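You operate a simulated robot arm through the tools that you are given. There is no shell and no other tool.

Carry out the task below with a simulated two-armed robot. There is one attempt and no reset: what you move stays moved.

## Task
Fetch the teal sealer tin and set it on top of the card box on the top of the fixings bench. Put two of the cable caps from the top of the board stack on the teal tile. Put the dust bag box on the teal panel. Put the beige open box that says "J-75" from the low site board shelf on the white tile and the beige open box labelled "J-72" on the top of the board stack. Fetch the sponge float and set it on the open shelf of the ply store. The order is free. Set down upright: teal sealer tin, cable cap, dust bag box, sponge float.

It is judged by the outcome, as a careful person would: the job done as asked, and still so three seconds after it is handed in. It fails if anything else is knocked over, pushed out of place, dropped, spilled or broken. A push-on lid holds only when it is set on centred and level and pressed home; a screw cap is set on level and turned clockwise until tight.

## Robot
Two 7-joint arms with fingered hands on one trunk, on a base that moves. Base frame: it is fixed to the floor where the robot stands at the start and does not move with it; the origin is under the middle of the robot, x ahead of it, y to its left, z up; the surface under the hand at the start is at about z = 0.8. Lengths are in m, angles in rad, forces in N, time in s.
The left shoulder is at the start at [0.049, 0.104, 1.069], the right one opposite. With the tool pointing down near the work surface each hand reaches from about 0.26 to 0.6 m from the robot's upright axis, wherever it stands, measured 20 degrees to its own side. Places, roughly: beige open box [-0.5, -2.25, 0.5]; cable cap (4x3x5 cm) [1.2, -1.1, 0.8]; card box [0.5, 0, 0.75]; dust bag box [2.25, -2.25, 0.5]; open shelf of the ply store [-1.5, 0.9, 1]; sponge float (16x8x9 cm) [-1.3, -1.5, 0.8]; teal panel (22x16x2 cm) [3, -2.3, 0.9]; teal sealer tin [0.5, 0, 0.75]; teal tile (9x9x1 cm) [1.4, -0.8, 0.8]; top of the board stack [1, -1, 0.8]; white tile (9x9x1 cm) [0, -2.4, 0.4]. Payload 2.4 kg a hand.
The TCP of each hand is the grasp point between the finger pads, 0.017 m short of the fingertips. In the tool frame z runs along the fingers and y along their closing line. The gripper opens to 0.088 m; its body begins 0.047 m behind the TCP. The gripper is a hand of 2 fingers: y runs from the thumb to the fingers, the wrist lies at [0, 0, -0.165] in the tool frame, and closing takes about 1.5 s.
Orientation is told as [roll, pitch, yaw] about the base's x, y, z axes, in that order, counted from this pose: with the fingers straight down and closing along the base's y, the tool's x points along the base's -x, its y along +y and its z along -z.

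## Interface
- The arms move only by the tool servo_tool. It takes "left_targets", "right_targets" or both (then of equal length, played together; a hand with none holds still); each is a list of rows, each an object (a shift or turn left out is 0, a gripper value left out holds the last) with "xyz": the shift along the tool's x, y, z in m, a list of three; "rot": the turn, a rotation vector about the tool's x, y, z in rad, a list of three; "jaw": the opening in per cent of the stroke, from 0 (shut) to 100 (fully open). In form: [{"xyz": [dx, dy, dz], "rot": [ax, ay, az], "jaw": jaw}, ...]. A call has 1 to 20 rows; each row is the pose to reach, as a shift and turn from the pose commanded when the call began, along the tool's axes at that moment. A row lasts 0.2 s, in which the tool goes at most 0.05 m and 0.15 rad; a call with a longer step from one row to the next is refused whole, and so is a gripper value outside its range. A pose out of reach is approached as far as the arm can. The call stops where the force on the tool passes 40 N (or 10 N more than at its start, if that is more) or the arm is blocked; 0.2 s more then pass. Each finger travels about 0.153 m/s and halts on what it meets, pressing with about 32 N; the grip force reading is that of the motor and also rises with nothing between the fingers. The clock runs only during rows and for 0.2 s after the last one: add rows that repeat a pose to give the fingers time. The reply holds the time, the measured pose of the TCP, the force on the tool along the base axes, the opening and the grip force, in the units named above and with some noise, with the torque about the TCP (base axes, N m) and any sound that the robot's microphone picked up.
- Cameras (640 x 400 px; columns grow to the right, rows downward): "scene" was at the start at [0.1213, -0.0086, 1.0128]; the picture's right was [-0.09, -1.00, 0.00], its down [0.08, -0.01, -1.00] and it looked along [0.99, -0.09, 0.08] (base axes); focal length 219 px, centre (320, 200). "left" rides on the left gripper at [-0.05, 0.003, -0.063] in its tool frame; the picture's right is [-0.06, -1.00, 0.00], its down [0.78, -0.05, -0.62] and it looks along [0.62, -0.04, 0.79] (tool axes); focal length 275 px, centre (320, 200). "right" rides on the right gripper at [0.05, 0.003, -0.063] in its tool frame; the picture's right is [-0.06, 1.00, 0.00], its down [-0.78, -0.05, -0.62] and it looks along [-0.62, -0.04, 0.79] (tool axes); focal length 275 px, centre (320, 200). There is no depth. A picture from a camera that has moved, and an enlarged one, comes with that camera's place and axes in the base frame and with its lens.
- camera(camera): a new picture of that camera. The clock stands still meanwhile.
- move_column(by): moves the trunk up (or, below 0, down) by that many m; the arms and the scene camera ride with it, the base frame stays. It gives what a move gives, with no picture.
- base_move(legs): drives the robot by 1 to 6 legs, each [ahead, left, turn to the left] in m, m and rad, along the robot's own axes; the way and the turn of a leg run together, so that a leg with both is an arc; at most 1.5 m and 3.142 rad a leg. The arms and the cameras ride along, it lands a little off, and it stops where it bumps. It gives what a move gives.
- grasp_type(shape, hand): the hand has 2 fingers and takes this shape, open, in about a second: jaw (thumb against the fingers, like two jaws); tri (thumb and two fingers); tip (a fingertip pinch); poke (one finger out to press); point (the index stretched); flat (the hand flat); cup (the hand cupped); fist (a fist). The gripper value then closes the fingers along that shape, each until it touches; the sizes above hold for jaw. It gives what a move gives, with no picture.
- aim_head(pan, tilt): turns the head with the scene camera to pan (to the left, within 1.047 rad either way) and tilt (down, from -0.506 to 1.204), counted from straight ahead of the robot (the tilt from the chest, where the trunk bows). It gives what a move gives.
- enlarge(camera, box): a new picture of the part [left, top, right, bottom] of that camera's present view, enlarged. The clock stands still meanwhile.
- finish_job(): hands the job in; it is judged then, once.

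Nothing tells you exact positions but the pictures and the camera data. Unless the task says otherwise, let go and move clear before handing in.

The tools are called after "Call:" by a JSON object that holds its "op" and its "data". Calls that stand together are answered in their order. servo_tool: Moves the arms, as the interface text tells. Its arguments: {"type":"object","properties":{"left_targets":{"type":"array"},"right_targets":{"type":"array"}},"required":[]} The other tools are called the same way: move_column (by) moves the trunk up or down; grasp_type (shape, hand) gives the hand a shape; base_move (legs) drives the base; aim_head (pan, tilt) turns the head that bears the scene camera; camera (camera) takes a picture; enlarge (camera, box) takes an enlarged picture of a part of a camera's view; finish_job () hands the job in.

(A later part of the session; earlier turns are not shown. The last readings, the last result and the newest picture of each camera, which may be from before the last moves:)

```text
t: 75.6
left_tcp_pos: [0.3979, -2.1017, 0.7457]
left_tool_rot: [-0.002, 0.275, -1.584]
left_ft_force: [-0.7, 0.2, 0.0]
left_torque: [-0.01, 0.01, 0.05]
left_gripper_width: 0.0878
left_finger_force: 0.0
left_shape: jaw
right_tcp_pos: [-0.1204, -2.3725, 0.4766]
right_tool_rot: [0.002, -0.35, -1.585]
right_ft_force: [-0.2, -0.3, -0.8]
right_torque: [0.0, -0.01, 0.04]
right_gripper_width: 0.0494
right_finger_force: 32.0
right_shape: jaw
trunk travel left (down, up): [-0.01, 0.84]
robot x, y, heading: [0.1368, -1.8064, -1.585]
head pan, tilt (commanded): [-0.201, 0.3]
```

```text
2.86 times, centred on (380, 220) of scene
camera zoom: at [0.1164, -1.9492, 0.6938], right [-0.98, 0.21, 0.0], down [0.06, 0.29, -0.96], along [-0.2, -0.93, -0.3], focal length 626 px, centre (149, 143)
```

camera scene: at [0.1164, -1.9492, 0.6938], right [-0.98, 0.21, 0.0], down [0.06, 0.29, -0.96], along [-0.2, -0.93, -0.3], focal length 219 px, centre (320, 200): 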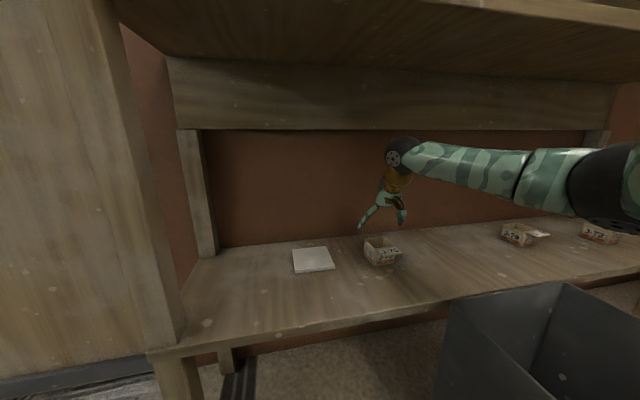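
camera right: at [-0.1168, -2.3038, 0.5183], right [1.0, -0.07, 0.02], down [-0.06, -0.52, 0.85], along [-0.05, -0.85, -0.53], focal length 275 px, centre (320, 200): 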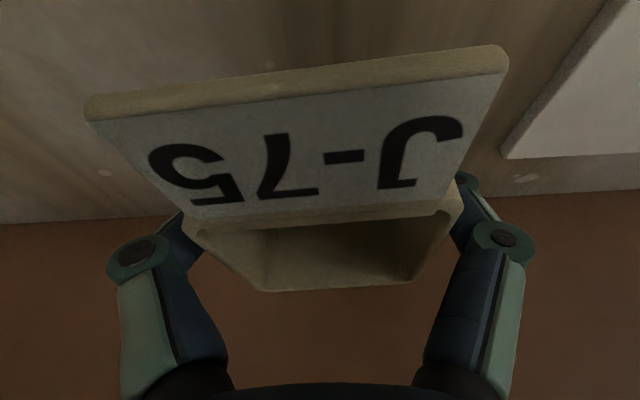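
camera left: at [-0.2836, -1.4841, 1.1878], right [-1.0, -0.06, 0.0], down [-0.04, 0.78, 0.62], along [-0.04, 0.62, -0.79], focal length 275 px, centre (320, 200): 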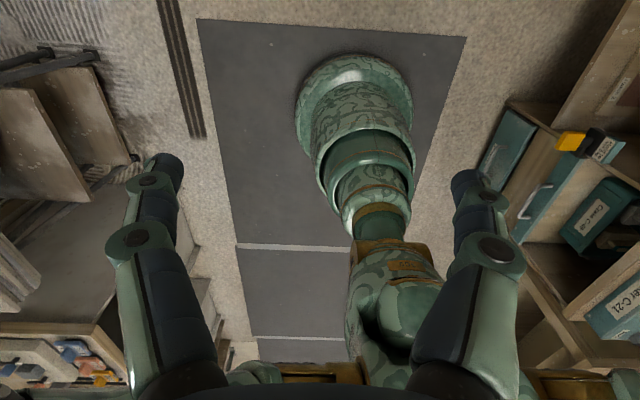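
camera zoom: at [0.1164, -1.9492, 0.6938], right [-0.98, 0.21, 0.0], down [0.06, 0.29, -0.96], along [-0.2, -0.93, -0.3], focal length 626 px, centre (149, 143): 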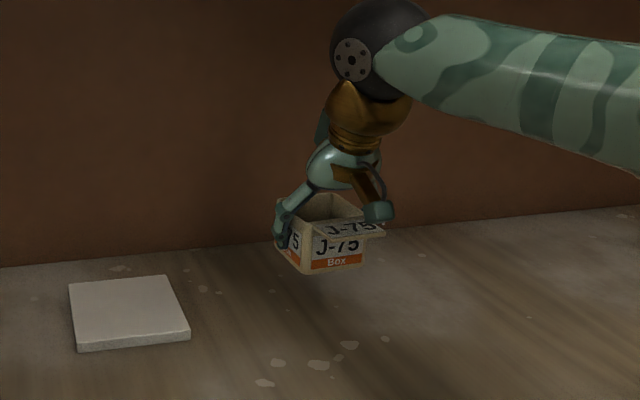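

J-75 is held level. I'll carry it across to above the white tile.

Call:
{"op": "servo_tool", "data": {"right_targets": [{"xyz": [-0.003, 0.032, 0.001]}, {"xyz": [-0.006, 0.064, 0.002]}, {"xyz": [-0.01, 0.096, 0.0035]}, {"xyz": [-0.013, 0.128, 0.005]}, {"xyz": [-0.0159, 0.159, 0.0058]}, {"xyz": [-0.0159, 0.159, 0.0058]}]}}

Call:
{"op": "camera", "data": {"camera": "right"}}

Call:
{"op": "enlarge", "data": {"camera": "scene", "box": [240, 150, 440, 290]}}

```text
t: 77.0
left_tcp_pos: [0.3961, -2.1026, 0.7442]
left_tool_rot: [-0.002, 0.274, -1.583]
left_ft_force: [-0.1, 0.4, 0.6]
left_torque: [-0.01, -0.02, 0.02]
left_gripper_width: 0.088
left_finger_force: 0.0
left_shape: jaw
right_tcp_pos: [0.0377, -2.3919, 0.4756]
right_tool_rot: [0.002, -0.349, -1.587]
right_ft_force: [-0.5, 0.0, 0.3]
right_torque: [0.01, 0.0, -0.01]
right_gripper_width: 0.0495
right_finger_force: 31.8
right_shape: jaw
trunk travel left (down, up): [-0.01, 0.84]
robot x, y, heading: [0.1392, -1.8045, -1.581]
head pan, tilt (commanded): [-0.201, 0.3]
```

```text
taken
camera right: at [0.0422, -2.3229, 0.5184], right [1.0, -0.07, 0.02], down [-0.06, -0.52, 0.85], along [-0.05, -0.85, -0.53], focal length 275 px, centre (320, 200)
```

right: 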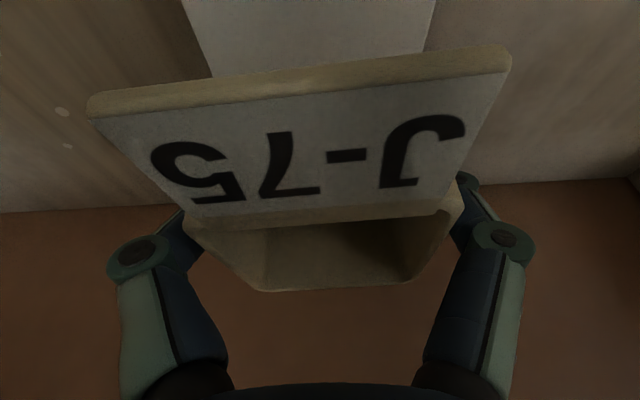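

```text
2.86 times, centred on (340, 220) of scene
camera zoom: at [0.1164, -1.9492, 0.6938], right [-0.98, 0.21, 0.0], down [0.06, 0.29, -0.96], along [-0.2, -0.93, -0.3], focal length 626 px, centre (263, 143)
```

zoom: 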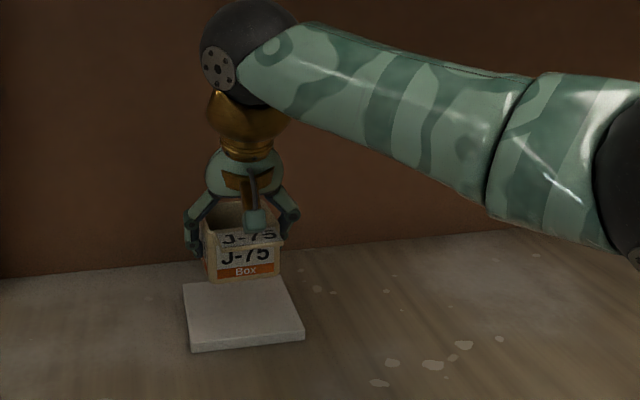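

The box is centred over the tile. I'll lower to just above it, then in small steps.

Call:
{"op": "servo_tool", "data": {"right_targets": [{"xyz": [0.0041, 0, 0.0113]}, {"xyz": [0.0082, 0, 0.0226]}, {"xyz": [0.0123, 0, 0.0338]}, {"xyz": [0.0123, 0, 0.0338]}]}}

Call:
{"op": "servo_tool", "data": {"right_targets": [{"xyz": [0.0007, 0, 0.0019]}, {"xyz": [0.0007, 0, 0.0019]}]}}

Call:
{"op": "servo_tool", "data": {"right_targets": [{"xyz": [0.0007, 0, 0.0019]}, {"xyz": [0.0007, 0, 0.0019]}]}}

```text
t: 78.0
left_tcp_pos: [0.3984, -2.1021, 0.7447]
left_tool_rot: [-0.003, 0.275, -1.584]
left_ft_force: [0.0, 0.5, -0.3]
left_torque: [-0.05, -0.02, -0.01]
left_gripper_width: 0.088
left_finger_force: 0.0
left_shape: jaw
right_tcp_pos: [0.0382, -2.3912, 0.4397]
right_tool_rot: [0.004, -0.349, -1.585]
right_ft_force: [-0.3, -0.3, -0.5]
right_torque: [-0.03, 0.03, -0.02]
right_gripper_width: 0.0491
right_finger_force: 32.0
right_shape: jaw
trunk travel left (down, up): [-0.01, 0.84]
robot x, y, heading: [0.1344, -1.8067, -1.581]
head pan, tilt (commanded): [-0.201, 0.3]
```

```text
t: 78.6
left_tcp_pos: [0.3976, -2.1031, 0.7442]
left_tool_rot: [-0.003, 0.273, -1.582]
left_ft_force: [1.2, -0.1, -0.6]
left_torque: [-0.01, 0.0, 0.01]
left_gripper_width: 0.0877
left_finger_force: 0.0
left_shape: jaw
right_tcp_pos: [0.0385, -2.3906, 0.4388]
right_tool_rot: [0.004, -0.349, -1.585]
right_ft_force: [-0.6, -0.8, -0.1]
right_torque: [0.01, 0.03, -0.02]
right_gripper_width: 0.0494
right_finger_force: 32.0
right_shape: jaw
trunk travel left (down, up): [-0.01, 0.84]
robot x, y, heading: [0.1363, -1.81, -1.578]
head pan, tilt (commanded): [-0.201, 0.3]
```

```text
t: 79.2
left_tcp_pos: [0.3979, -2.1022, 0.746]
left_tool_rot: [-0.002, 0.276, -1.582]
left_ft_force: [-0.5, 0.1, -0.7]
left_torque: [0.02, 0.01, 0.01]
left_gripper_width: 0.088
left_finger_force: 0.1
left_shape: jaw
right_tcp_pos: [0.0375, -2.3913, 0.4356]
right_tool_rot: [0.003, -0.35, -1.585]
right_ft_force: [0.7, 0.4, -1.1]
right_torque: [-0.01, -0.01, 0.0]
right_gripper_width: 0.0492
right_finger_force: 31.9
right_shape: jaw
trunk travel left (down, up): [-0.01, 0.84]
robot x, y, heading: [0.1385, -1.8102, -1.582]
head pan, tilt (commanded): [-0.201, 0.3]
```

Still no contact at z≈0.436, so I'll continue down in small steps.

Call:
{"op": "servo_tool", "data": {"right_targets": [{"xyz": [0.0007, 0, 0.0019]}, {"xyz": [0.0007, 0, 0.0019]}]}}

Call:
{"op": "enlarge", "data": {"camera": "scene", "box": [270, 190, 370, 270]}}

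```text
t: 79.8
left_tcp_pos: [0.3973, -2.103, 0.7444]
left_tool_rot: [-0.001, 0.272, -1.583]
left_ft_force: [-0.4, -0.6, 0.5]
left_torque: [-0.03, -0.02, 0.03]
left_gripper_width: 0.0879
left_finger_force: 0.0
left_shape: jaw
right_tcp_pos: [0.0381, -2.3916, 0.4345]
right_tool_rot: [0.003, -0.351, -1.585]
right_ft_force: [1.2, -0.2, 1.7]
right_torque: [0.0, -0.05, 0.02]
right_gripper_width: 0.0492
right_finger_force: 31.8
right_shape: jaw
trunk travel left (down, up): [-0.01, 0.84]
robot x, y, heading: [0.1357, -1.8105, -1.587]
head pan, tilt (commanded): [-0.201, 0.3]
```

```text
5.00 times, centred on (320, 230) of scene
camera zoom: at [0.1165, -1.9491, 0.6939], right [-0.98, 0.21, 0.0], down [0.06, 0.29, -0.96], along [-0.2, -0.93, -0.3], focal length 1095 px, centre (320, 50)
```

zoom: 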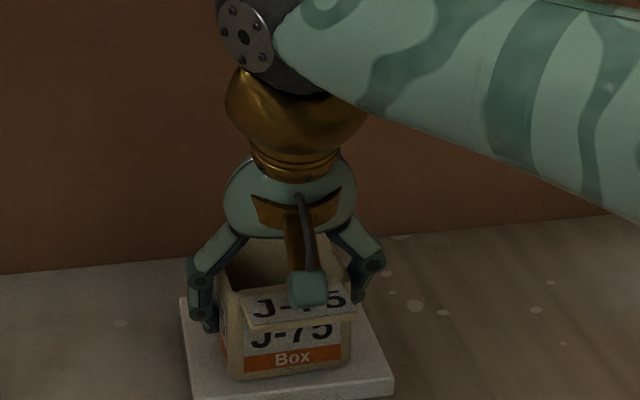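

The box touches the tile (+1.7 N). I'll open the hand.

Call:
{"op": "servo_tool", "data": {"right_targets": [{"jaw": 60}, {"jaw": 70}, {"jaw": 85}, {"jaw": 100}, {"jaw": 100}, {"jaw": 100}]}}

Call:
{"op": "servo_tool", "data": {"right_targets": [{"xyz": [-0.0068, 0, -0.0188]}, {"xyz": [-0.0137, 0, -0.0376]}, {"xyz": [-0.022, 0, -0.06]}, {"xyz": [-0.026, 0, -0.0705]}, {"xyz": [-0.026, 0, -0.0705]}]}}

Call:
{"op": "enlarge", "data": {"camera": "scene", "box": [240, 150, 440, 290]}}

Call:
{"op": "camera", "data": {"camera": "right"}}

```text
t: 81.2
left_tcp_pos: [0.3974, -2.1023, 0.7447]
left_tool_rot: [-0.001, 0.274, -1.583]
left_ft_force: [0.1, 0.4, -0.1]
left_torque: [-0.02, 0.01, -0.03]
left_gripper_width: 0.0881
left_finger_force: 0.1
left_shape: jaw
right_tcp_pos: [0.0374, -2.3889, 0.4362]
right_tool_rot: [0.003, -0.348, -1.585]
right_ft_force: [1.4, 0.1, 0.2]
right_torque: [0.01, 0.0, -0.01]
right_gripper_width: 0.088
right_finger_force: 0.0
right_shape: jaw
trunk travel left (down, up): [-0.01, 0.84]
robot x, y, heading: [0.1384, -1.81, -1.58]
head pan, tilt (commanded): [-0.201, 0.3]
```

```text
t: 82.4
left_tcp_pos: [0.3983, -2.1026, 0.7449]
left_tool_rot: [-0.002, 0.273, -1.584]
left_ft_force: [-0.1, 0.5, -0.4]
left_torque: [0.0, 0.07, 0.01]
left_gripper_width: 0.088
left_finger_force: 0.1
left_shape: jaw
right_tcp_pos: [0.0358, -2.3916, 0.5125]
right_tool_rot: [0.003, -0.348, -1.584]
right_ft_force: [0.0, 0.5, 0.0]
right_torque: [-0.01, 0.02, 0.0]
right_gripper_width: 0.0879
right_finger_force: 0.1
right_shape: jaw
trunk travel left (down, up): [-0.01, 0.84]
robot x, y, heading: [0.1346, -1.8075, -1.582]
head pan, tilt (commanded): [-0.201, 0.3]
```

```text
2.86 times, centred on (340, 220) of scene
camera zoom: at [0.1165, -1.9492, 0.6938], right [-0.98, 0.21, 0.0], down [0.06, 0.29, -0.96], along [-0.2, -0.93, -0.3], focal length 626 px, centre (263, 143)
```

zoom: 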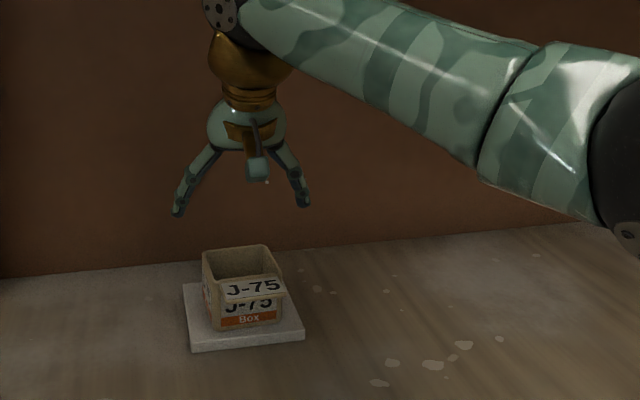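

```text
taken
camera right: at [0.04, -2.3237, 0.5535], right [1.0, -0.07, 0.02], down [-0.06, -0.52, 0.85], along [-0.05, -0.85, -0.53], focal length 275 px, centre (320, 200)
```

right: 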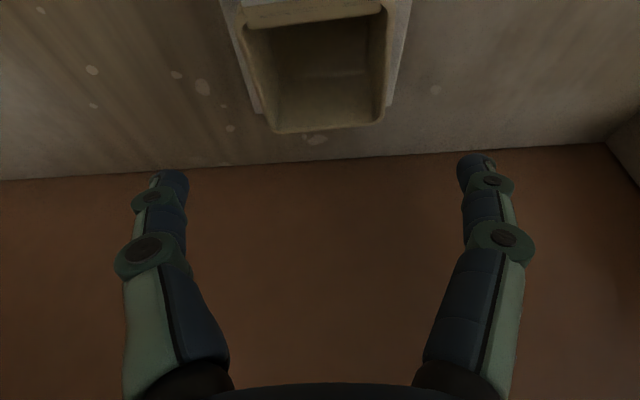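

J-75 stands fully on the white tile. I'll back straight out of the shelf, then look at how far my elbows stick out before going to J-72.

Call:
{"op": "base_move", "data": {"legs": [[-0.38, 0, 0]]}}

Call:
{"op": "servo_tool", "data": {"right_targets": [{"xyz": [0.03, 0, -0.04], "rot": [0, 0.05, 0]}, {"xyz": [0.06, -0.01, -0.08], "rot": [0, 0.1, 0]}, {"xyz": [0.09, -0.03, -0.12], "rot": [0, 0.15, 0]}, {"xyz": [0.1, -0.05, -0.165], "rot": [0, 0.2, 0]}, {"xyz": [0.11, -0.07, -0.21], "rot": [0, 0.25, 0]}, {"xyz": [0.12, -0.08, -0.25], "rot": [0, 0.3, 0]}, {"xyz": [0.13, -0.09, -0.28], "rot": [0, 0.349, 0]}, {"xyz": [0.13, -0.09, -0.28], "rot": [0, 0.349, 0]}]}}

Call:
{"op": "aim_head", "data": {"pan": -1.0, "tilt": 0.3}}

Call:
{"op": "camera", "data": {"camera": "scene"}}

Call:
{"op": "camera", "data": {"camera": "left"}}

```text
t: 84.8
left_tcp_pos: [0.4024, -1.7097, 0.7456]
left_tool_rot: [-0.002, 0.273, -1.586]
left_ft_force: [0.2, -0.7, 0.6]
left_torque: [0.04, 0.01, -0.03]
left_gripper_width: 0.0882
left_finger_force: 0.0
left_shape: jaw
right_tcp_pos: [0.041, -1.9981, 0.513]
right_tool_rot: [0.005, -0.35, -1.585]
right_ft_force: [-1.0, 0.6, 0.5]
right_torque: [-0.01, 0.04, 0.02]
right_gripper_width: 0.0878
right_finger_force: 0.0
right_shape: jaw
trunk travel left (down, up): [-0.01, 0.84]
robot x, y, heading: [0.14, -1.419, -1.584]
head pan, tilt (commanded): [-0.201, 0.3]
```

```text
refused: row 2 steps farther than a row can; nothing moved
```

```text
t: 86.0
left_tcp_pos: [0.4024, -1.7097, 0.7449]
left_tool_rot: [-0.004, 0.271, -1.585]
left_ft_force: [0.7, 0.5, 0.5]
left_torque: [-0.01, -0.01, -0.02]
left_gripper_width: 0.0878
left_finger_force: 0.0
left_shape: jaw
right_tcp_pos: [0.0413, -1.9991, 0.5118]
right_tool_rot: [0.004, -0.348, -1.583]
right_ft_force: [0.3, -0.4, 0.6]
right_torque: [0.02, 0.02, 0.01]
right_gripper_width: 0.0878
right_finger_force: 0.1
right_shape: jaw
trunk travel left (down, up): [-0.01, 0.84]
robot x, y, heading: [0.1377, -1.4186, -1.584]
head pan, tilt (commanded): [-1.0, 0.3]
```

```text
taken
camera scene: at [0.1119, -1.5533, 0.6914], right [-0.95, 0.31, 0.0], down [0.1, 0.31, -0.95], along [-0.3, -0.9, -0.32], focal length 219 px, centre (320, 200)
```

scene: 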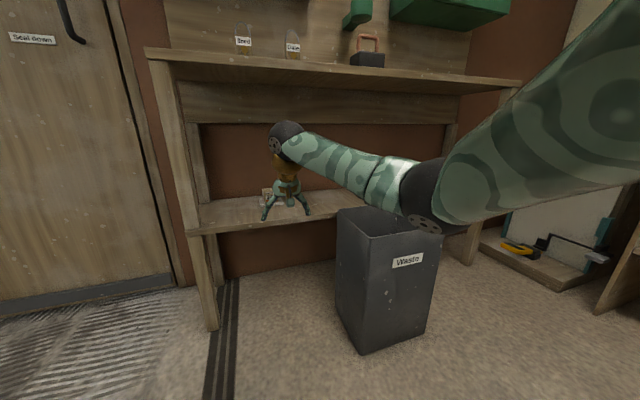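

```text
taken
camera left: at [0.4042, -1.7734, 0.794], right [-1.0, -0.05, -0.02], down [-0.04, 0.59, 0.81], along [-0.03, 0.81, -0.59], focal length 275 px, centre (320, 200)
```

left: 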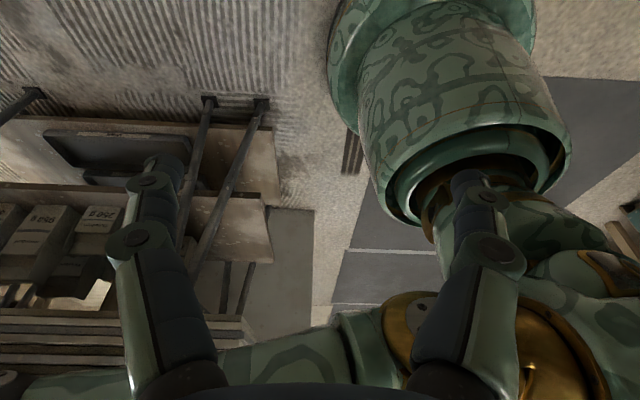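

The elbow is visible to the right; I'll retract the right hand in smaller steps to a tucked pose and look again.

Call:
{"op": "servo_tool", "data": {"right_targets": [{"xyz": [0.014, -0.006, -0.036], "rot": [0, 0.035, 0]}, {"xyz": [0.028, -0.012, -0.072], "rot": [0, 0.07, 0]}, {"xyz": [0.042, -0.018, -0.108], "rot": [0, 0.105, 0]}, {"xyz": [0.056, -0.024, -0.144], "rot": [0, 0.14, 0]}, {"xyz": [0.07, -0.03, -0.18], "rot": [0, 0.175, 0]}, {"xyz": [0.084, -0.036, -0.216], "rot": [0, 0.21, 0]}, {"xyz": [0.098, -0.042, -0.252], "rot": [0, 0.245, 0]}, {"xyz": [0.112, -0.048, -0.288], "rot": [0, 0.28, 0]}, {"xyz": [0.125, -0.054, -0.324], "rot": [0, 0.315, 0]}, {"xyz": [0.136, -0.06, -0.358], "rot": [0, 0.35, 0]}]}}

Call:
{"op": "aim_head", "data": {"pan": -0.9, "tilt": 0.3}}

Call:
{"op": "camera", "data": {"camera": "scene"}}

Call:
{"op": "camera", "data": {"camera": "right"}}

```text
t: 88.2
left_tcp_pos: [0.4031, -1.7099, 0.7439]
left_tool_rot: [-0.001, 0.274, -1.586]
left_ft_force: [-0.2, 0.6, -0.3]
left_torque: [0.02, 0.01, 0.01]
left_gripper_width: 0.0879
left_finger_force: 0.1
left_shape: jaw
right_tcp_pos: [-0.0188, -1.7476, 0.8012]
right_tool_rot: [0.001, 0.003, -1.585]
right_ft_force: [0.1, -0.6, -0.3]
right_torque: [-0.01, 0.01, -0.01]
right_gripper_width: 0.0879
right_finger_force: 0.0
right_shape: jaw
trunk travel left (down, up): [-0.01, 0.84]
robot x, y, heading: [0.1424, -1.4179, -1.585]
head pan, tilt (commanded): [-1.0, 0.3]
```

```text
t: 88.8
left_tcp_pos: [0.4028, -1.7092, 0.7456]
left_tool_rot: [0.001, 0.271, -1.584]
left_ft_force: [0.2, 0.6, -0.4]
left_torque: [-0.02, 0.02, -0.01]
left_gripper_width: 0.088
left_finger_force: 0.0
left_shape: jaw
right_tcp_pos: [-0.02, -1.7497, 0.8017]
right_tool_rot: [0.003, -0.001, -1.585]
right_ft_force: [0.0, -0.1, -0.7]
right_torque: [0.02, 0.02, 0.01]
right_gripper_width: 0.0881
right_finger_force: 0.1
right_shape: jaw
trunk travel left (down, up): [-0.01, 0.84]
robot x, y, heading: [0.1404, -1.4149, -1.586]
head pan, tilt (commanded): [-0.901, 0.3]
```

```text
taken
camera scene: at [0.0672, -1.5217, 0.6938], right [-0.61, 0.79, 0.0], down [0.23, 0.18, -0.96], along [-0.76, -0.58, -0.3], focal length 219 px, centre (320, 200)
```

scene: 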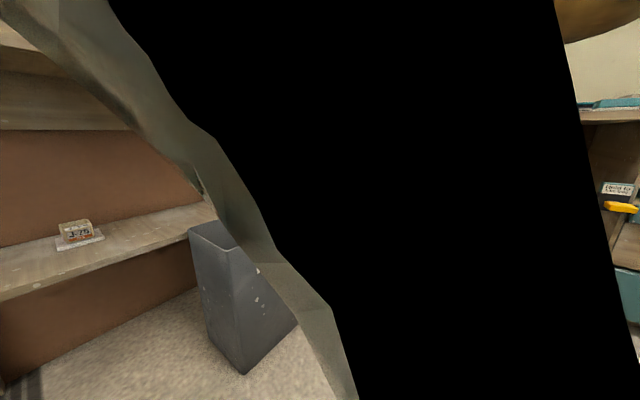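

```text
taken
camera right: at [-0.0158, -1.6988, 0.8628], right [1.0, -0.08, 0.0], down [-0.06, -0.78, 0.62], along [-0.04, -0.62, -0.79], focal length 275 px, centre (320, 200)
```

right: 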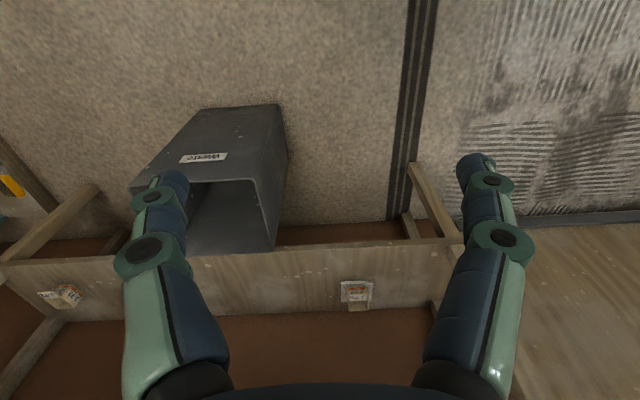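

The right upper arm sits right beside the head. I'll raise the right hand further so its elbow stays above bench level, and check the view again.

Call:
{"op": "servo_tool", "data": {"right_targets": [{"xyz": [0, 0, -0.045]}, {"xyz": [0, 0, -0.09]}, {"xyz": [0, 0, -0.135]}, {"xyz": [0, 0, -0.18]}, {"xyz": [0, 0, -0.22]}, {"xyz": [0, 0, -0.22]}]}}

Call:
{"op": "camera", "data": {"camera": "scene"}}

Call:
{"op": "aim_head", "data": {"pan": -0.9, "tilt": -0.3}}

Call:
{"op": "camera", "data": {"camera": "scene"}}

```text
t: 90.2
left_tcp_pos: [0.403, -1.7093, 0.745]
left_tool_rot: [-0.002, 0.273, -1.583]
left_ft_force: [1.1, 0.0, -0.1]
left_torque: [0.01, 0.01, -0.01]
left_gripper_width: 0.0882
left_finger_force: 0.0
left_shape: jaw
right_tcp_pos: [0.02, -1.7575, 0.9305]
right_tool_rot: [0.002, 0.0, -1.585]
right_ft_force: [0.1, 0.7, 0.1]
right_torque: [0.01, 0.01, 0.05]
right_gripper_width: 0.0879
right_finger_force: 0.0
right_shape: jaw
right hand out of reach, approached as far as the arm can: row 3, 4, 5, 6
trunk travel left (down, up): [-0.01, 0.84]
robot x, y, heading: [0.1371, -1.4159, -1.584]
head pan, tilt (commanded): [-0.901, 0.3]
```

```text
taken
camera scene: at [0.0673, -1.5217, 0.6938], right [-0.61, 0.79, 0.0], down [0.23, 0.18, -0.96], along [-0.76, -0.58, -0.3], focal length 219 px, centre (320, 200)
```

scene: 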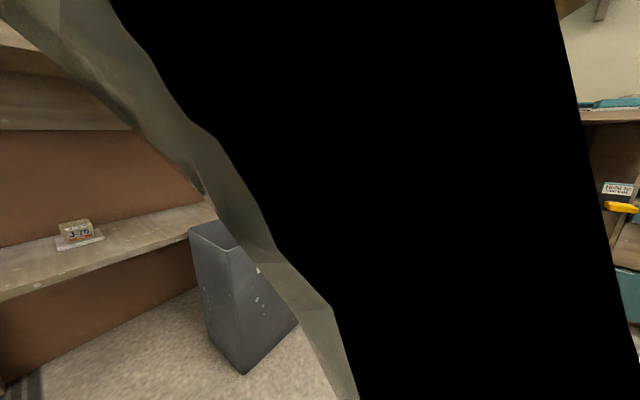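

```text
t: 91.2
left_tcp_pos: [0.4024, -1.7086, 0.7455]
left_tool_rot: [0.001, 0.272, -1.585]
left_ft_force: [1.0, -0.1, -0.5]
left_torque: [0.01, -0.02, 0.03]
left_gripper_width: 0.0879
left_finger_force: 0.0
left_shape: jaw
right_tcp_pos: [0.0206, -1.7575, 0.9318]
right_tool_rot: [0.004, 0.0, -1.585]
right_ft_force: [0.0, -0.9, -0.8]
right_torque: [0.01, 0.0, -0.03]
right_gripper_width: 0.088
right_finger_force: 0.0
right_shape: jaw
trunk travel left (down, up): [-0.01, 0.84]
robot x, y, heading: [0.1448, -1.4178, -1.587]
head pan, tilt (commanded): [-0.901, -0.3]
```

```text
taken
camera scene: at [0.0672, -1.5197, 0.7116], right [-0.6, 0.8, 0.0], down [0.09, 0.07, -0.99], along [-0.8, -0.59, -0.11], focal length 219 px, centre (320, 200)
```

scene: 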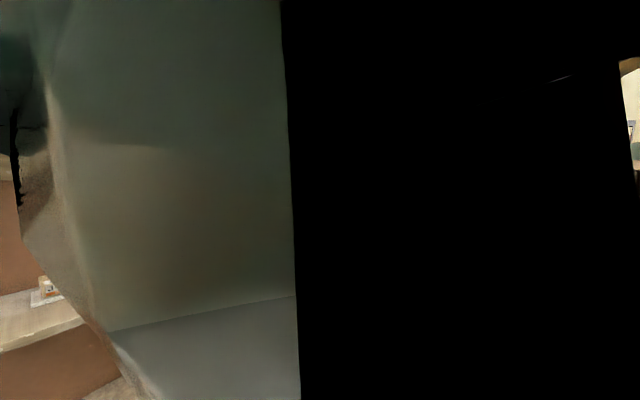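

The head view is blocked by the upper arm, so I'll use the left wrist camera, held forward and looking back at me, to see where my right elbow is.

Call:
{"op": "aim_head", "data": {"pan": 0.0, "tilt": 0.3}}

Call:
{"op": "servo_tool", "data": {"left_targets": [{"xyz": [-0.027, -0.016, -0.025], "rot": [0, 0.05, 0]}, {"xyz": [-0.055, -0.032, -0.05], "rot": [0, 0.1, 0]}, {"xyz": [-0.083, -0.048, -0.075], "rot": [0, 0.15, 0]}, {"xyz": [-0.11, -0.064, -0.1], "rot": [0, 0.2, 0]}, {"xyz": [-0.138, -0.08, -0.125], "rot": [0, 0.25, 0]}, {"xyz": [-0.166, -0.1, -0.15], "rot": [0, 0.3, 0]}, {"xyz": [-0.166, -0.1, -0.15], "rot": [0, 0.3, 0]}]}}

Call:
{"op": "camera", "data": {"camera": "left"}}

```text
t: 92.5
left_tcp_pos: [0.4022, -1.7089, 0.7457]
left_tool_rot: [-0.001, 0.272, -1.584]
left_ft_force: [-0.7, 0.6, 0.4]
left_torque: [0.02, 0.0, 0.0]
left_gripper_width: 0.0881
left_finger_force: 0.1
left_shape: jaw
right_tcp_pos: [0.019, -1.7567, 0.9307]
right_tool_rot: [0.003, -0.002, -1.584]
right_ft_force: [-0.5, 0.0, 0.5]
right_torque: [0.01, 0.01, -0.02]
right_gripper_width: 0.0879
right_finger_force: 0.0
right_shape: jaw
trunk travel left (down, up): [-0.01, 0.84]
robot x, y, heading: [0.1396, -1.417, -1.585]
head pan, tilt (commanded): [0.0, 0.3]
```

```text
t: 94.0
left_tcp_pos: [0.2964, -1.8781, 0.8112]
left_tool_rot: [-0.001, 0.574, -1.585]
left_ft_force: [0.3, 0.0, -0.7]
left_torque: [0.0, 0.0, 0.03]
left_gripper_width: 0.0879
left_finger_force: 0.0
left_shape: jaw
left hand out of reach, approached as far as the arm can: row 5, 6, 7
right_tcp_pos: [0.0211, -1.7576, 0.9313]
right_tool_rot: [0.004, 0.0, -1.585]
right_ft_force: [-0.1, 0.1, 0.1]
right_torque: [0.04, -0.01, 0.01]
right_gripper_width: 0.0882
right_finger_force: 0.1
right_shape: jaw
trunk travel left (down, up): [-0.01, 0.84]
robot x, y, heading: [0.1462, -1.4169, -1.587]
head pan, tilt (commanded): [0.0, 0.3]
```

```text
taken
camera left: at [0.2982, -1.9535, 0.8392], right [-1.0, -0.04, -0.03], down [-0.04, 0.33, 0.94], along [-0.03, 0.94, -0.33], focal length 275 px, centre (320, 200)
```

left: 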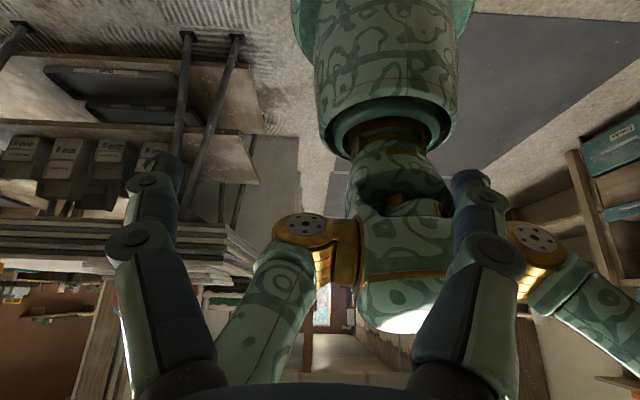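

Now I see my right elbow sits about 0.38 m out at roughly z≈0.87, above bench height. I'll put the left hand into a forward-tilted, low pose for J-72, then drive to stand between the bin and the bench.

Call:
{"op": "servo_tool", "data": {"left_targets": [{"xyz": [-0.012, -0.006, 0.033], "rot": [0, -0.12, 0]}, {"xyz": [-0.025, -0.012, 0.067], "rot": [0, -0.24, 0]}, {"xyz": [-0.038, -0.018, 0.1], "rot": [0, -0.36, 0]}, {"xyz": [-0.05, -0.025, 0.134], "rot": [0, -0.48, 0]}, {"xyz": [-0.063, -0.031, 0.167], "rot": [0, -0.6, 0]}, {"xyz": [-0.076, -0.038, 0.2], "rot": [0, -0.72, 0]}, {"xyz": [-0.089, -0.044, 0.234], "rot": [0, -0.84, 0]}, {"xyz": [-0.1017, -0.05, 0.2678], "rot": [0, -0.97, 0]}, {"xyz": [-0.1017, -0.05, 0.2678], "rot": [0, -0.97, 0]}]}}

Call:
{"op": "base_move", "data": {"legs": [[0, -0.74, 0], [0, 0, -0.4]]}}

Call:
{"op": "camera", "data": {"camera": "scene"}}

Call:
{"op": "camera", "data": {"camera": "left"}}

```text
t: 96.0
left_tcp_pos: [0.2483, -1.8183, 0.5344]
left_tool_rot: [-0.002, -0.4, -1.584]
left_ft_force: [0.8, 0.3, 0.0]
left_torque: [0.0, 0.01, -0.01]
left_gripper_width: 0.0878
left_finger_force: 0.1
left_shape: jaw
right_tcp_pos: [0.0203, -1.7564, 0.9306]
right_tool_rot: [0.002, -0.001, -1.585]
right_ft_force: [0.2, -0.5, -0.3]
right_torque: [0.0, -0.01, -0.01]
right_gripper_width: 0.088
right_finger_force: 0.1
right_shape: jaw
trunk travel left (down, up): [-0.01, 0.84]
robot x, y, heading: [0.139, -1.418, -1.583]
head pan, tilt (commanded): [0.0, 0.3]
```

```text
t: 101.2
left_tcp_pos: [-0.6417, -1.8163, 0.5333]
left_tool_rot: [-0.003, -0.397, -1.989]
left_ft_force: [-0.1, -0.1, 0.6]
left_torque: [-0.02, 0.0, -0.05]
left_gripper_width: 0.0881
left_finger_force: 0.0
left_shape: jaw
right_tcp_pos: [-0.8261, -1.6698, 0.9309]
right_tool_rot: [0.003, 0.001, -1.992]
right_ft_force: [0.9, 0.2, -1.4]
right_torque: [0.0, -0.02, -0.03]
right_gripper_width: 0.0878
right_finger_force: 0.0
right_shape: jaw
trunk travel left (down, up): [-0.01, 0.84]
robot x, y, heading: [-0.5819, -1.4024, -1.99]
head pan, tilt (commanded): [0.0, 0.3]
```

```text
taken
camera scene: at [-0.6371, -1.5347, 0.6938], right [-0.91, 0.41, 0.0], down [0.12, 0.27, -0.96], along [-0.39, -0.87, -0.3], focal length 219 px, centre (320, 200)
```

scene: 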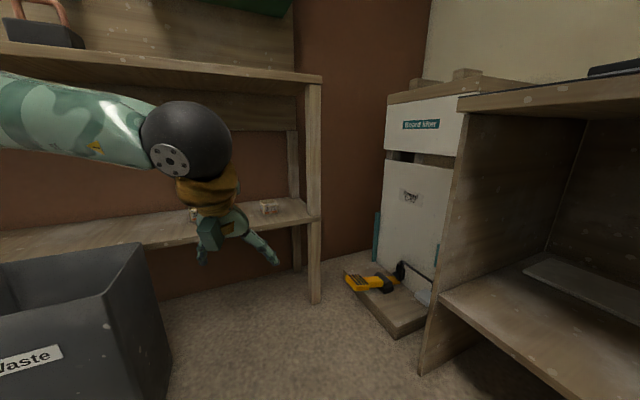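

```text
taken
camera left: at [-0.6476, -1.8368, 0.6123], right [-0.93, 0.35, 0.02], down [0.35, 0.9, 0.27], along [0.07, 0.26, -0.96], focal length 275 px, centre (320, 200)
```

left: 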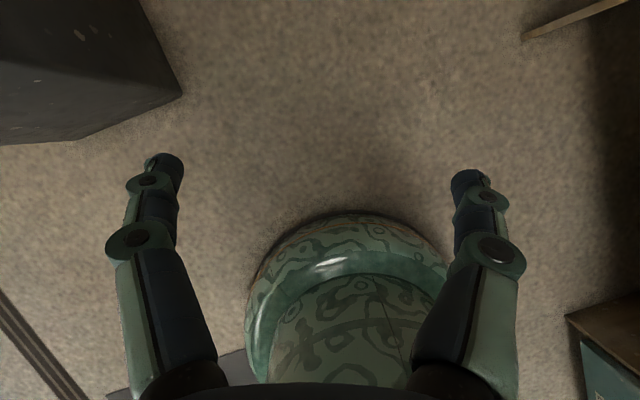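

The bin corner is at (-0.42, -1.98) and the bench panel at x≈-1.10. I'll drive to about (-0.62, -1.755), between them.

Call:
{"op": "base_move", "data": {"legs": [[0.2, 0.06, 0]]}}

Call:
{"op": "camera", "data": {"camera": "scene"}}

```text
t: 102.8
left_tcp_pos: [-0.6675, -2.0211, 0.5323]
left_tool_rot: [-0.002, -0.397, -1.989]
left_ft_force: [0.2, -0.7, 0.5]
left_torque: [0.01, 0.04, -0.02]
left_gripper_width: 0.0881
left_finger_force: 0.0
left_shape: jaw
right_tcp_pos: [-0.8517, -1.8756, 0.9317]
right_tool_rot: [0.004, 0.0, -1.988]
right_ft_force: [-0.2, -0.8, -0.6]
right_torque: [-0.03, -0.02, 0.02]
right_gripper_width: 0.088
right_finger_force: 0.1
right_shape: jaw
trunk travel left (down, up): [-0.01, 0.84]
robot x, y, heading: [-0.6084, -1.6112, -1.984]
head pan, tilt (commanded): [0.0, 0.3]
```

```text
taken
camera scene: at [-0.6632, -1.7406, 0.6939], right [-0.91, 0.41, 0.0], down [0.12, 0.27, -0.96], along [-0.39, -0.87, -0.3], focal length 219 px, centre (320, 200)
```

scene: 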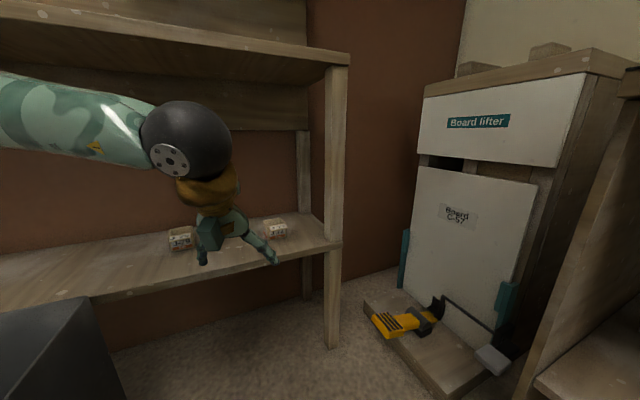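

Clear so far on both sides. I'll go the remaining distance.

Call:
{"op": "base_move", "data": {"legs": [[0.13, 0.045, 0]]}}

Call:
{"op": "camera", "data": {"camera": "scene"}}

Call:
{"op": "camera", "data": {"camera": "left"}}

```text
t: 104.1
left_tcp_pos: [-0.6773, -2.1606, 0.5328]
left_tool_rot: [0.0, -0.396, -1.988]
left_ft_force: [-0.3, 0.2, -0.3]
left_torque: [0.06, -0.03, 0.01]
left_gripper_width: 0.088
left_finger_force: 0.0
left_shape: jaw
right_tcp_pos: [-0.8627, -2.0133, 0.9313]
right_tool_rot: [0.004, -0.001, -1.988]
right_ft_force: [-0.2, -0.1, -0.8]
right_torque: [0.0, 0.0, -0.01]
right_gripper_width: 0.0881
right_finger_force: 0.0
right_shape: jaw
trunk travel left (down, up): [-0.01, 0.84]
robot x, y, heading: [-0.6167, -1.7477, -1.99]
head pan, tilt (commanded): [0.0, 0.3]
```

```text
taken
camera scene: at [-0.6741, -1.8773, 0.6939], right [-0.91, 0.4, 0.0], down [0.12, 0.27, -0.96], along [-0.39, -0.87, -0.3], focal length 219 px, centre (320, 200)
```

scene: 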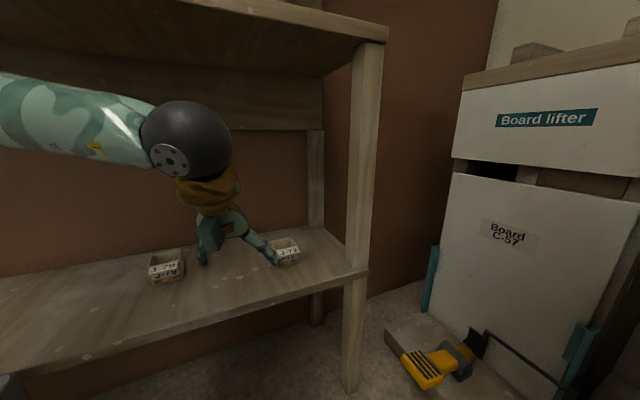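

```text
taken
camera left: at [-0.6835, -2.1794, 0.6123], right [-0.94, 0.35, 0.02], down [0.34, 0.9, 0.27], along [0.07, 0.26, -0.96], focal length 275 px, centre (320, 200)
```

left: 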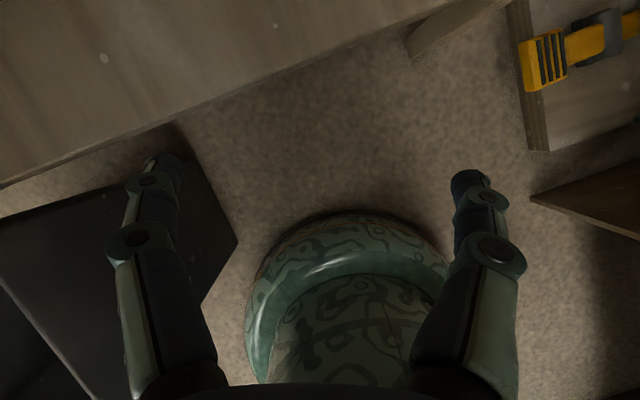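

I'm in position with the bin and bench both clear. I'll enlarge the view of J-72 to measure it.

Call:
{"op": "enlarge", "data": {"camera": "scene", "box": [230, 215, 350, 295]}}

```text
5.00 times, centred on (290, 255) of scene
camera zoom: at [-0.6741, -1.8773, 0.6939], right [-0.91, 0.4, 0.0], down [0.12, 0.27, -0.96], along [-0.39, -0.87, -0.3], focal length 1095 px, centre (470, -75)
```

zoom: 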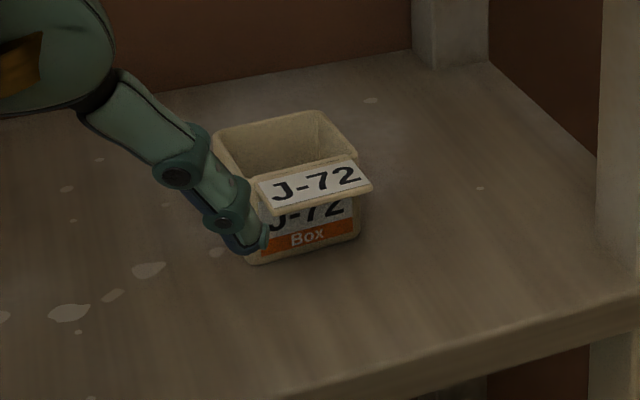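

J-72 is centred at about (-0.782, -2.334) and square to the shelf. I'll bring the left hand above it with the yaw turned to match.

Call:
{"op": "servo_tool", "data": {"left_targets": [{"xyz": [-0.029, -0.004, 0.012], "rot": [-0.027, 0, -0.064], "jaw": 100}, {"xyz": [-0.058, -0.008, 0.03], "rot": [-0.054, 0, -0.128]}, {"xyz": [-0.087, -0.012, 0.05], "rot": [-0.081, 0, -0.192]}, {"xyz": [-0.116, -0.017, 0.07], "rot": [-0.108, 0, -0.256]}, {"xyz": [-0.145, -0.021, 0.09], "rot": [-0.134, 0, -0.32]}, {"xyz": [-0.1735, -0.0251, 0.1083], "rot": [-0.1612, 0, -0.3846]}, {"xyz": [-0.1735, -0.0251, 0.1083], "rot": [-0.1612, 0, -0.3846]}]}}

Call:
{"op": "camera", "data": {"camera": "left"}}

Call:
{"op": "camera", "data": {"camera": "scene"}}

```text
t: 105.7
left_tcp_pos: [-0.7818, -2.3348, 0.5013]
left_tool_rot: [-0.003, -0.396, -1.57]
left_ft_force: [-0.3, -0.6, 0.2]
left_torque: [-0.03, 0.03, 0.02]
left_gripper_width: 0.088
left_finger_force: 0.0
left_shape: jaw
right_tcp_pos: [-0.8618, -2.0138, 0.9315]
right_tool_rot: [0.004, 0.001, -1.987]
right_ft_force: [-0.3, 0.2, 0.4]
right_torque: [-0.03, -0.02, 0.04]
right_gripper_width: 0.088
right_finger_force: 0.1
right_shape: jaw
trunk travel left (down, up): [-0.01, 0.84]
robot x, y, heading: [-0.6141, -1.7481, -1.991]
head pan, tilt (commanded): [0.0, 0.3]
```

```text
taken
camera left: at [-0.7793, -2.3553, 0.5806], right [-1.0, -0.06, 0.02], down [-0.05, 0.96, 0.27], along [-0.04, 0.27, -0.96], focal length 275 px, centre (320, 200)
```

left: 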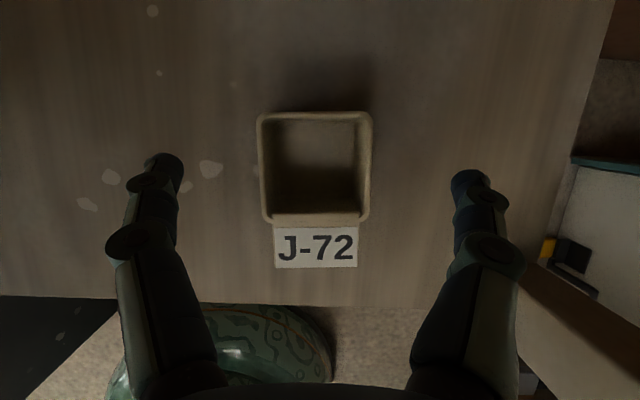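

```text
taken
camera scene: at [-0.6741, -1.8774, 0.6938], right [-0.91, 0.4, 0.0], down [0.12, 0.27, -0.96], along [-0.39, -0.87, -0.3], focal length 219 px, centre (320, 200)
```

scene: 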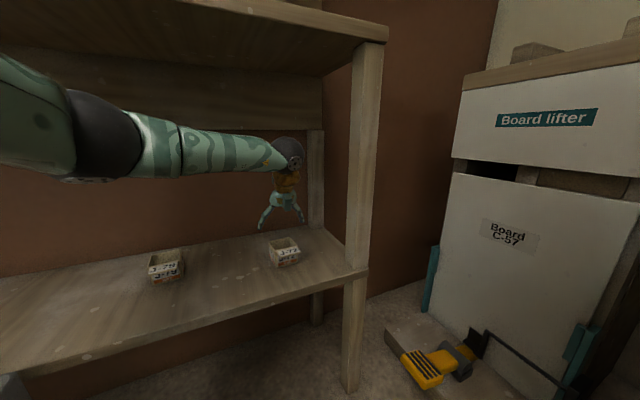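

The box is exactly centred between the fingers. I'll descend and grip it.

Call:
{"op": "servo_tool", "data": {"left_targets": [{"xyz": [0.0075, 0, 0.017]}, {"xyz": [0.015, 0, 0.034]}, {"xyz": [0.0225, 0, 0.0515]}, {"xyz": [0.03, 0, 0.0687]}, {"xyz": [0.03, 0, 0.0687]}]}}

Call:
{"op": "camera", "data": {"camera": "left"}}

Call:
{"op": "enlarge", "data": {"camera": "scene", "box": [220, 170, 360, 280]}}

```text
t: 106.9
left_tcp_pos: [-0.7823, -2.3338, 0.4255]
left_tool_rot: [0.0, -0.396, -1.57]
left_ft_force: [1.2, -0.1, 0.2]
left_torque: [-0.03, 0.04, -0.03]
left_gripper_width: 0.0879
left_finger_force: 0.0
left_shape: jaw
right_tcp_pos: [-0.8618, -2.0126, 0.9301]
right_tool_rot: [0.004, 0.0, -1.987]
right_ft_force: [0.5, 0.2, 1.0]
right_torque: [-0.05, 0.0, 0.02]
right_gripper_width: 0.0879
right_finger_force: 0.0
right_shape: jaw
trunk travel left (down, up): [-0.01, 0.84]
robot x, y, heading: [-0.6183, -1.75, -1.989]
head pan, tilt (commanded): [0.0, 0.3]
```

```text
taken
camera left: at [-0.78, -2.3537, 0.5045], right [-1.0, -0.06, 0.02], down [-0.05, 0.96, 0.27], along [-0.04, 0.27, -0.96], focal length 275 px, centre (320, 200)
```

left: 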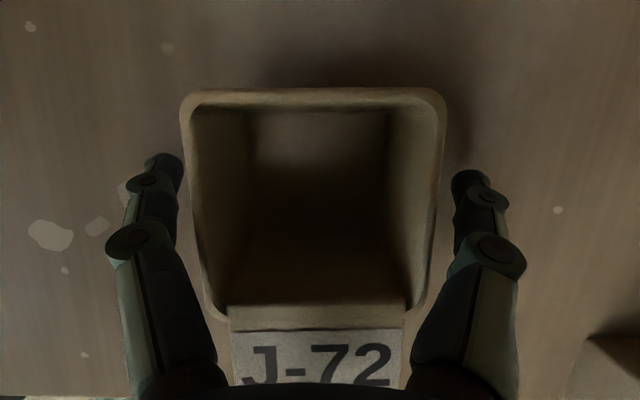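

```text
3.64 times, centred on (290, 225) of scene
camera zoom: at [-0.6741, -1.8774, 0.6938], right [-0.91, 0.4, 0.0], down [0.12, 0.27, -0.96], along [-0.39, -0.87, -0.3], focal length 796 px, centre (429, 109)
```

zoom: 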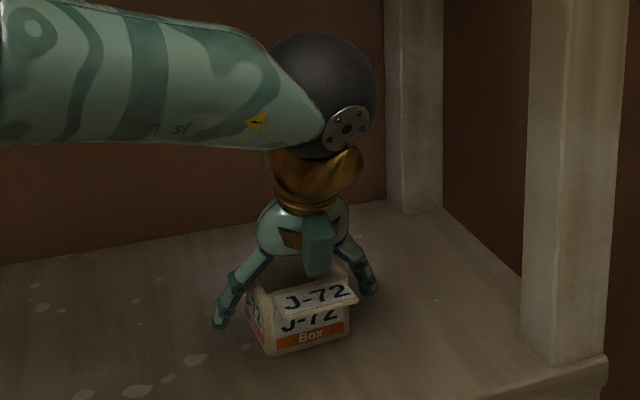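

Call:
{"op": "servo_tool", "data": {"left_targets": [{"jaw": 70}, {"jaw": 40}, {"jaw": 0}, {"jaw": 0}, {"jaw": 0}, {"jaw": 0}, {"jaw": 0}]}}

Call:
{"op": "servo_tool", "data": {"left_targets": [{"xyz": [-0.004, 0, -0.0092]}, {"xyz": [-0.012, 0, -0.0277]}, {"xyz": [-0.0193, 0, -0.0461]}, {"xyz": [-0.029, 0, -0.0692]}, {"xyz": [-0.029, 0, -0.0692]}]}}

Call:
{"op": "camera", "data": {"camera": "left"}}

Call:
{"op": "camera", "data": {"camera": "scene"}}

```text
t: 108.5
left_tcp_pos: [-0.7825, -2.3325, 0.4254]
left_tool_rot: [-0.002, -0.395, -1.57]
left_ft_force: [-0.1, 0.7, -0.1]
left_torque: [-0.03, -0.02, -0.03]
left_gripper_width: 0.0493
left_finger_force: 32.2
left_shape: jaw
right_tcp_pos: [-0.8623, -2.0131, 0.9307]
right_tool_rot: [0.003, 0.001, -1.988]
right_ft_force: [0.1, 0.2, -0.5]
right_torque: [-0.03, 0.01, 0.01]
right_gripper_width: 0.0879
right_finger_force: 0.1
right_shape: jaw
trunk travel left (down, up): [-0.01, 0.84]
robot x, y, heading: [-0.6144, -1.7484, -1.992]
head pan, tilt (commanded): [0.0, 0.3]
```

```text
t: 109.7
left_tcp_pos: [-0.7842, -2.3346, 0.4996]
left_tool_rot: [0.0, -0.396, -1.569]
left_ft_force: [0.6, -0.5, -0.4]
left_torque: [-0.02, 0.0, 0.0]
left_gripper_width: 0.0491
left_finger_force: 31.9
left_shape: jaw
right_tcp_pos: [-0.8628, -2.013, 0.9304]
right_tool_rot: [0.002, 0.002, -1.987]
right_ft_force: [-0.2, 0.5, -0.7]
right_torque: [-0.01, -0.01, -0.04]
right_gripper_width: 0.088
right_finger_force: 0.1
right_shape: jaw
trunk travel left (down, up): [-0.01, 0.84]
robot x, y, heading: [-0.6186, -1.7476, -1.989]
head pan, tilt (commanded): [0.0, 0.3]
```

```text
taken
camera left: at [-0.78, -2.3538, 0.5785], right [-1.0, -0.06, 0.02], down [-0.05, 0.96, 0.27], along [-0.04, 0.27, -0.96], focal length 275 px, centre (320, 200)
```

left: 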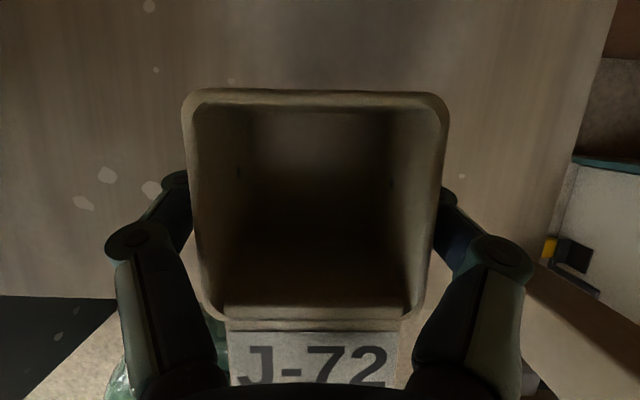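

```text
taken
camera scene: at [-0.6741, -1.8774, 0.6938], right [-0.91, 0.4, 0.0], down [0.12, 0.27, -0.96], along [-0.39, -0.87, -0.3], focal length 219 px, centre (320, 200)
```

scene: 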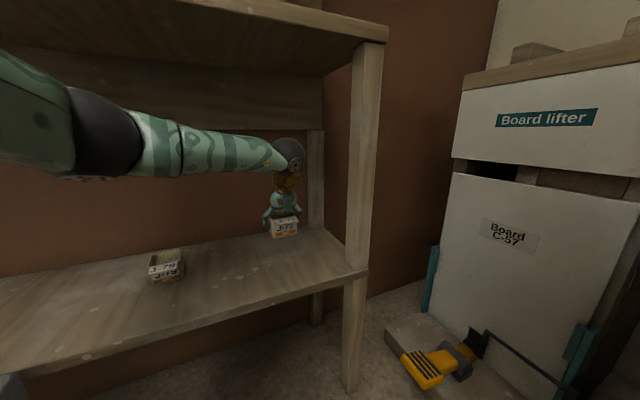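

J-72 is held upright. I'll back out along the same path, raise the trunk, and then look at the board stack.

Call:
{"op": "base_move", "data": {"legs": [[-0.327, -0.11, 0]]}}

Call:
{"op": "camera", "data": {"camera": "left"}}

```text
t: 112.0
left_tcp_pos: [-0.7442, -1.985, 0.4984]
left_tool_rot: [0.0, -0.396, -1.565]
left_ft_force: [0.3, -0.2, -0.1]
left_torque: [0.02, 0.0, 0.0]
left_gripper_width: 0.0491
left_finger_force: 31.7
left_shape: jaw
right_tcp_pos: [-0.8253, -1.6637, 0.9312]
right_tool_rot: [0.003, -0.002, -1.984]
right_ft_force: [-0.4, 0.3, -0.3]
right_torque: [-0.05, 0.0, -0.01]
right_gripper_width: 0.0878
right_finger_force: 0.1
right_shape: jaw
trunk travel left (down, up): [-0.01, 0.84]
robot x, y, heading: [-0.5842, -1.3971, -1.984]
head pan, tilt (commanded): [0.0, 0.3]
```

```text
taken
camera left: at [-0.7417, -2.0049, 0.5782], right [-1.0, -0.06, 0.02], down [-0.05, 0.96, 0.27], along [-0.04, 0.27, -0.96], focal length 275 px, centre (320, 200)
```

left: 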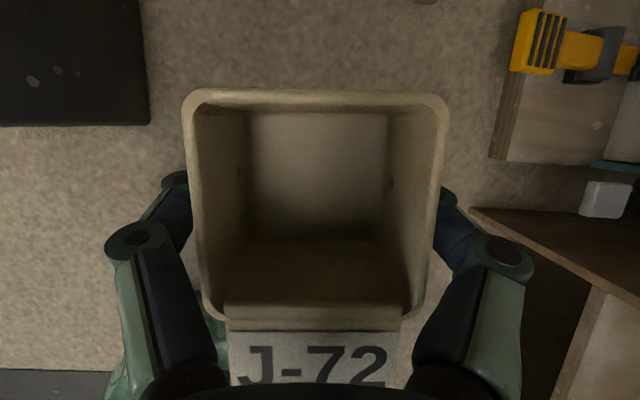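

The path out was clear. Now I'll raise the trunk and turn to face the board stack side.

Call:
{"op": "move_column", "data": {"by": 0.33}}

Call:
{"op": "base_move", "data": {"legs": [[0, 0.25, 0], [0, 0, 1.98]]}}

Call:
{"op": "aim_head", "data": {"pan": 0.2, "tilt": 0.35}}

Call:
{"op": "camera", "data": {"camera": "scene"}}

```text
t: 115.3
left_tcp_pos: [-0.7456, -1.9851, 0.8446]
left_tool_rot: [-0.013, -0.423, -1.559]
left_ft_force: [-0.5, -0.1, -0.3]
left_torque: [-0.02, 0.02, -0.02]
left_gripper_width: 0.0492
left_finger_force: 32.5
left_shape: jaw
right_tcp_pos: [-0.825, -1.665, 1.2609]
right_tool_rot: [0.005, 0.001, -1.985]
right_ft_force: [-0.7, -0.2, -0.1]
right_torque: [-0.03, 0.03, 0.04]
right_gripper_width: 0.0879
right_finger_force: 0.0
right_shape: jaw
trunk travel left (down, up): [-0.34, 0.51]
robot x, y, heading: [-0.5821, -1.3961, -1.986]
head pan, tilt (commanded): [0.0, 0.3]
```

```text
t: 121.9
left_tcp_pos: [0.2564, -1.3999, 0.8461]
left_tool_rot: [-0.013, -0.421, 0.448]
left_ft_force: [-0.5, 0.5, 0.5]
left_torque: [0.0, -0.01, 0.02]
left_gripper_width: 0.0491
left_finger_force: 31.7
left_shape: jaw
right_tcp_pos: [0.0011, -1.6096, 1.2608]
right_tool_rot: [0.004, 0.002, 0.025]
right_ft_force: [0.8, 0.8, 0.1]
right_torque: [-0.01, 0.01, 0.02]
right_gripper_width: 0.0877
right_finger_force: 0.1
right_shape: jaw
trunk travel left (down, up): [-0.34, 0.51]
robot x, y, heading: [-0.3465, -1.5026, 0.022]
head pan, tilt (commanded): [0.0, 0.3]
```

```text
t: 122.6
left_tcp_pos: [0.2566, -1.399, 0.8444]
left_tool_rot: [-0.012, -0.422, 0.447]
left_ft_force: [-0.5, -0.8, -0.1]
left_torque: [0.01, -0.01, -0.02]
left_gripper_width: 0.0489
left_finger_force: 31.9
left_shape: jaw
right_tcp_pos: [0.001, -1.6092, 1.2608]
right_tool_rot: [0.004, 0.0, 0.023]
right_ft_force: [0.9, 0.6, 0.9]
right_torque: [-0.03, 0.0, 0.02]
right_gripper_width: 0.0879
right_finger_force: 0.0
right_shape: jaw
trunk travel left (down, up): [-0.34, 0.51]
robot x, y, heading: [-0.3444, -1.4993, 0.025]
head pan, tilt (commanded): [0.201, 0.351]
```

```text
taken
camera scene: at [-0.2209, -1.4797, 1.0137], right [0.22, -0.97, 0.0], down [-0.34, -0.08, -0.94], along [0.92, 0.21, -0.34], focal length 219 px, centre (320, 200)
```

scene: 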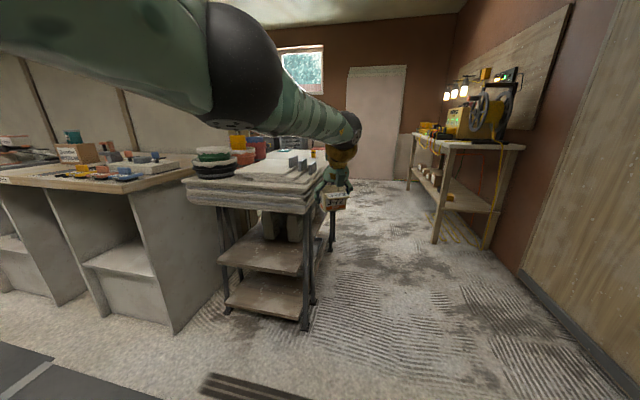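

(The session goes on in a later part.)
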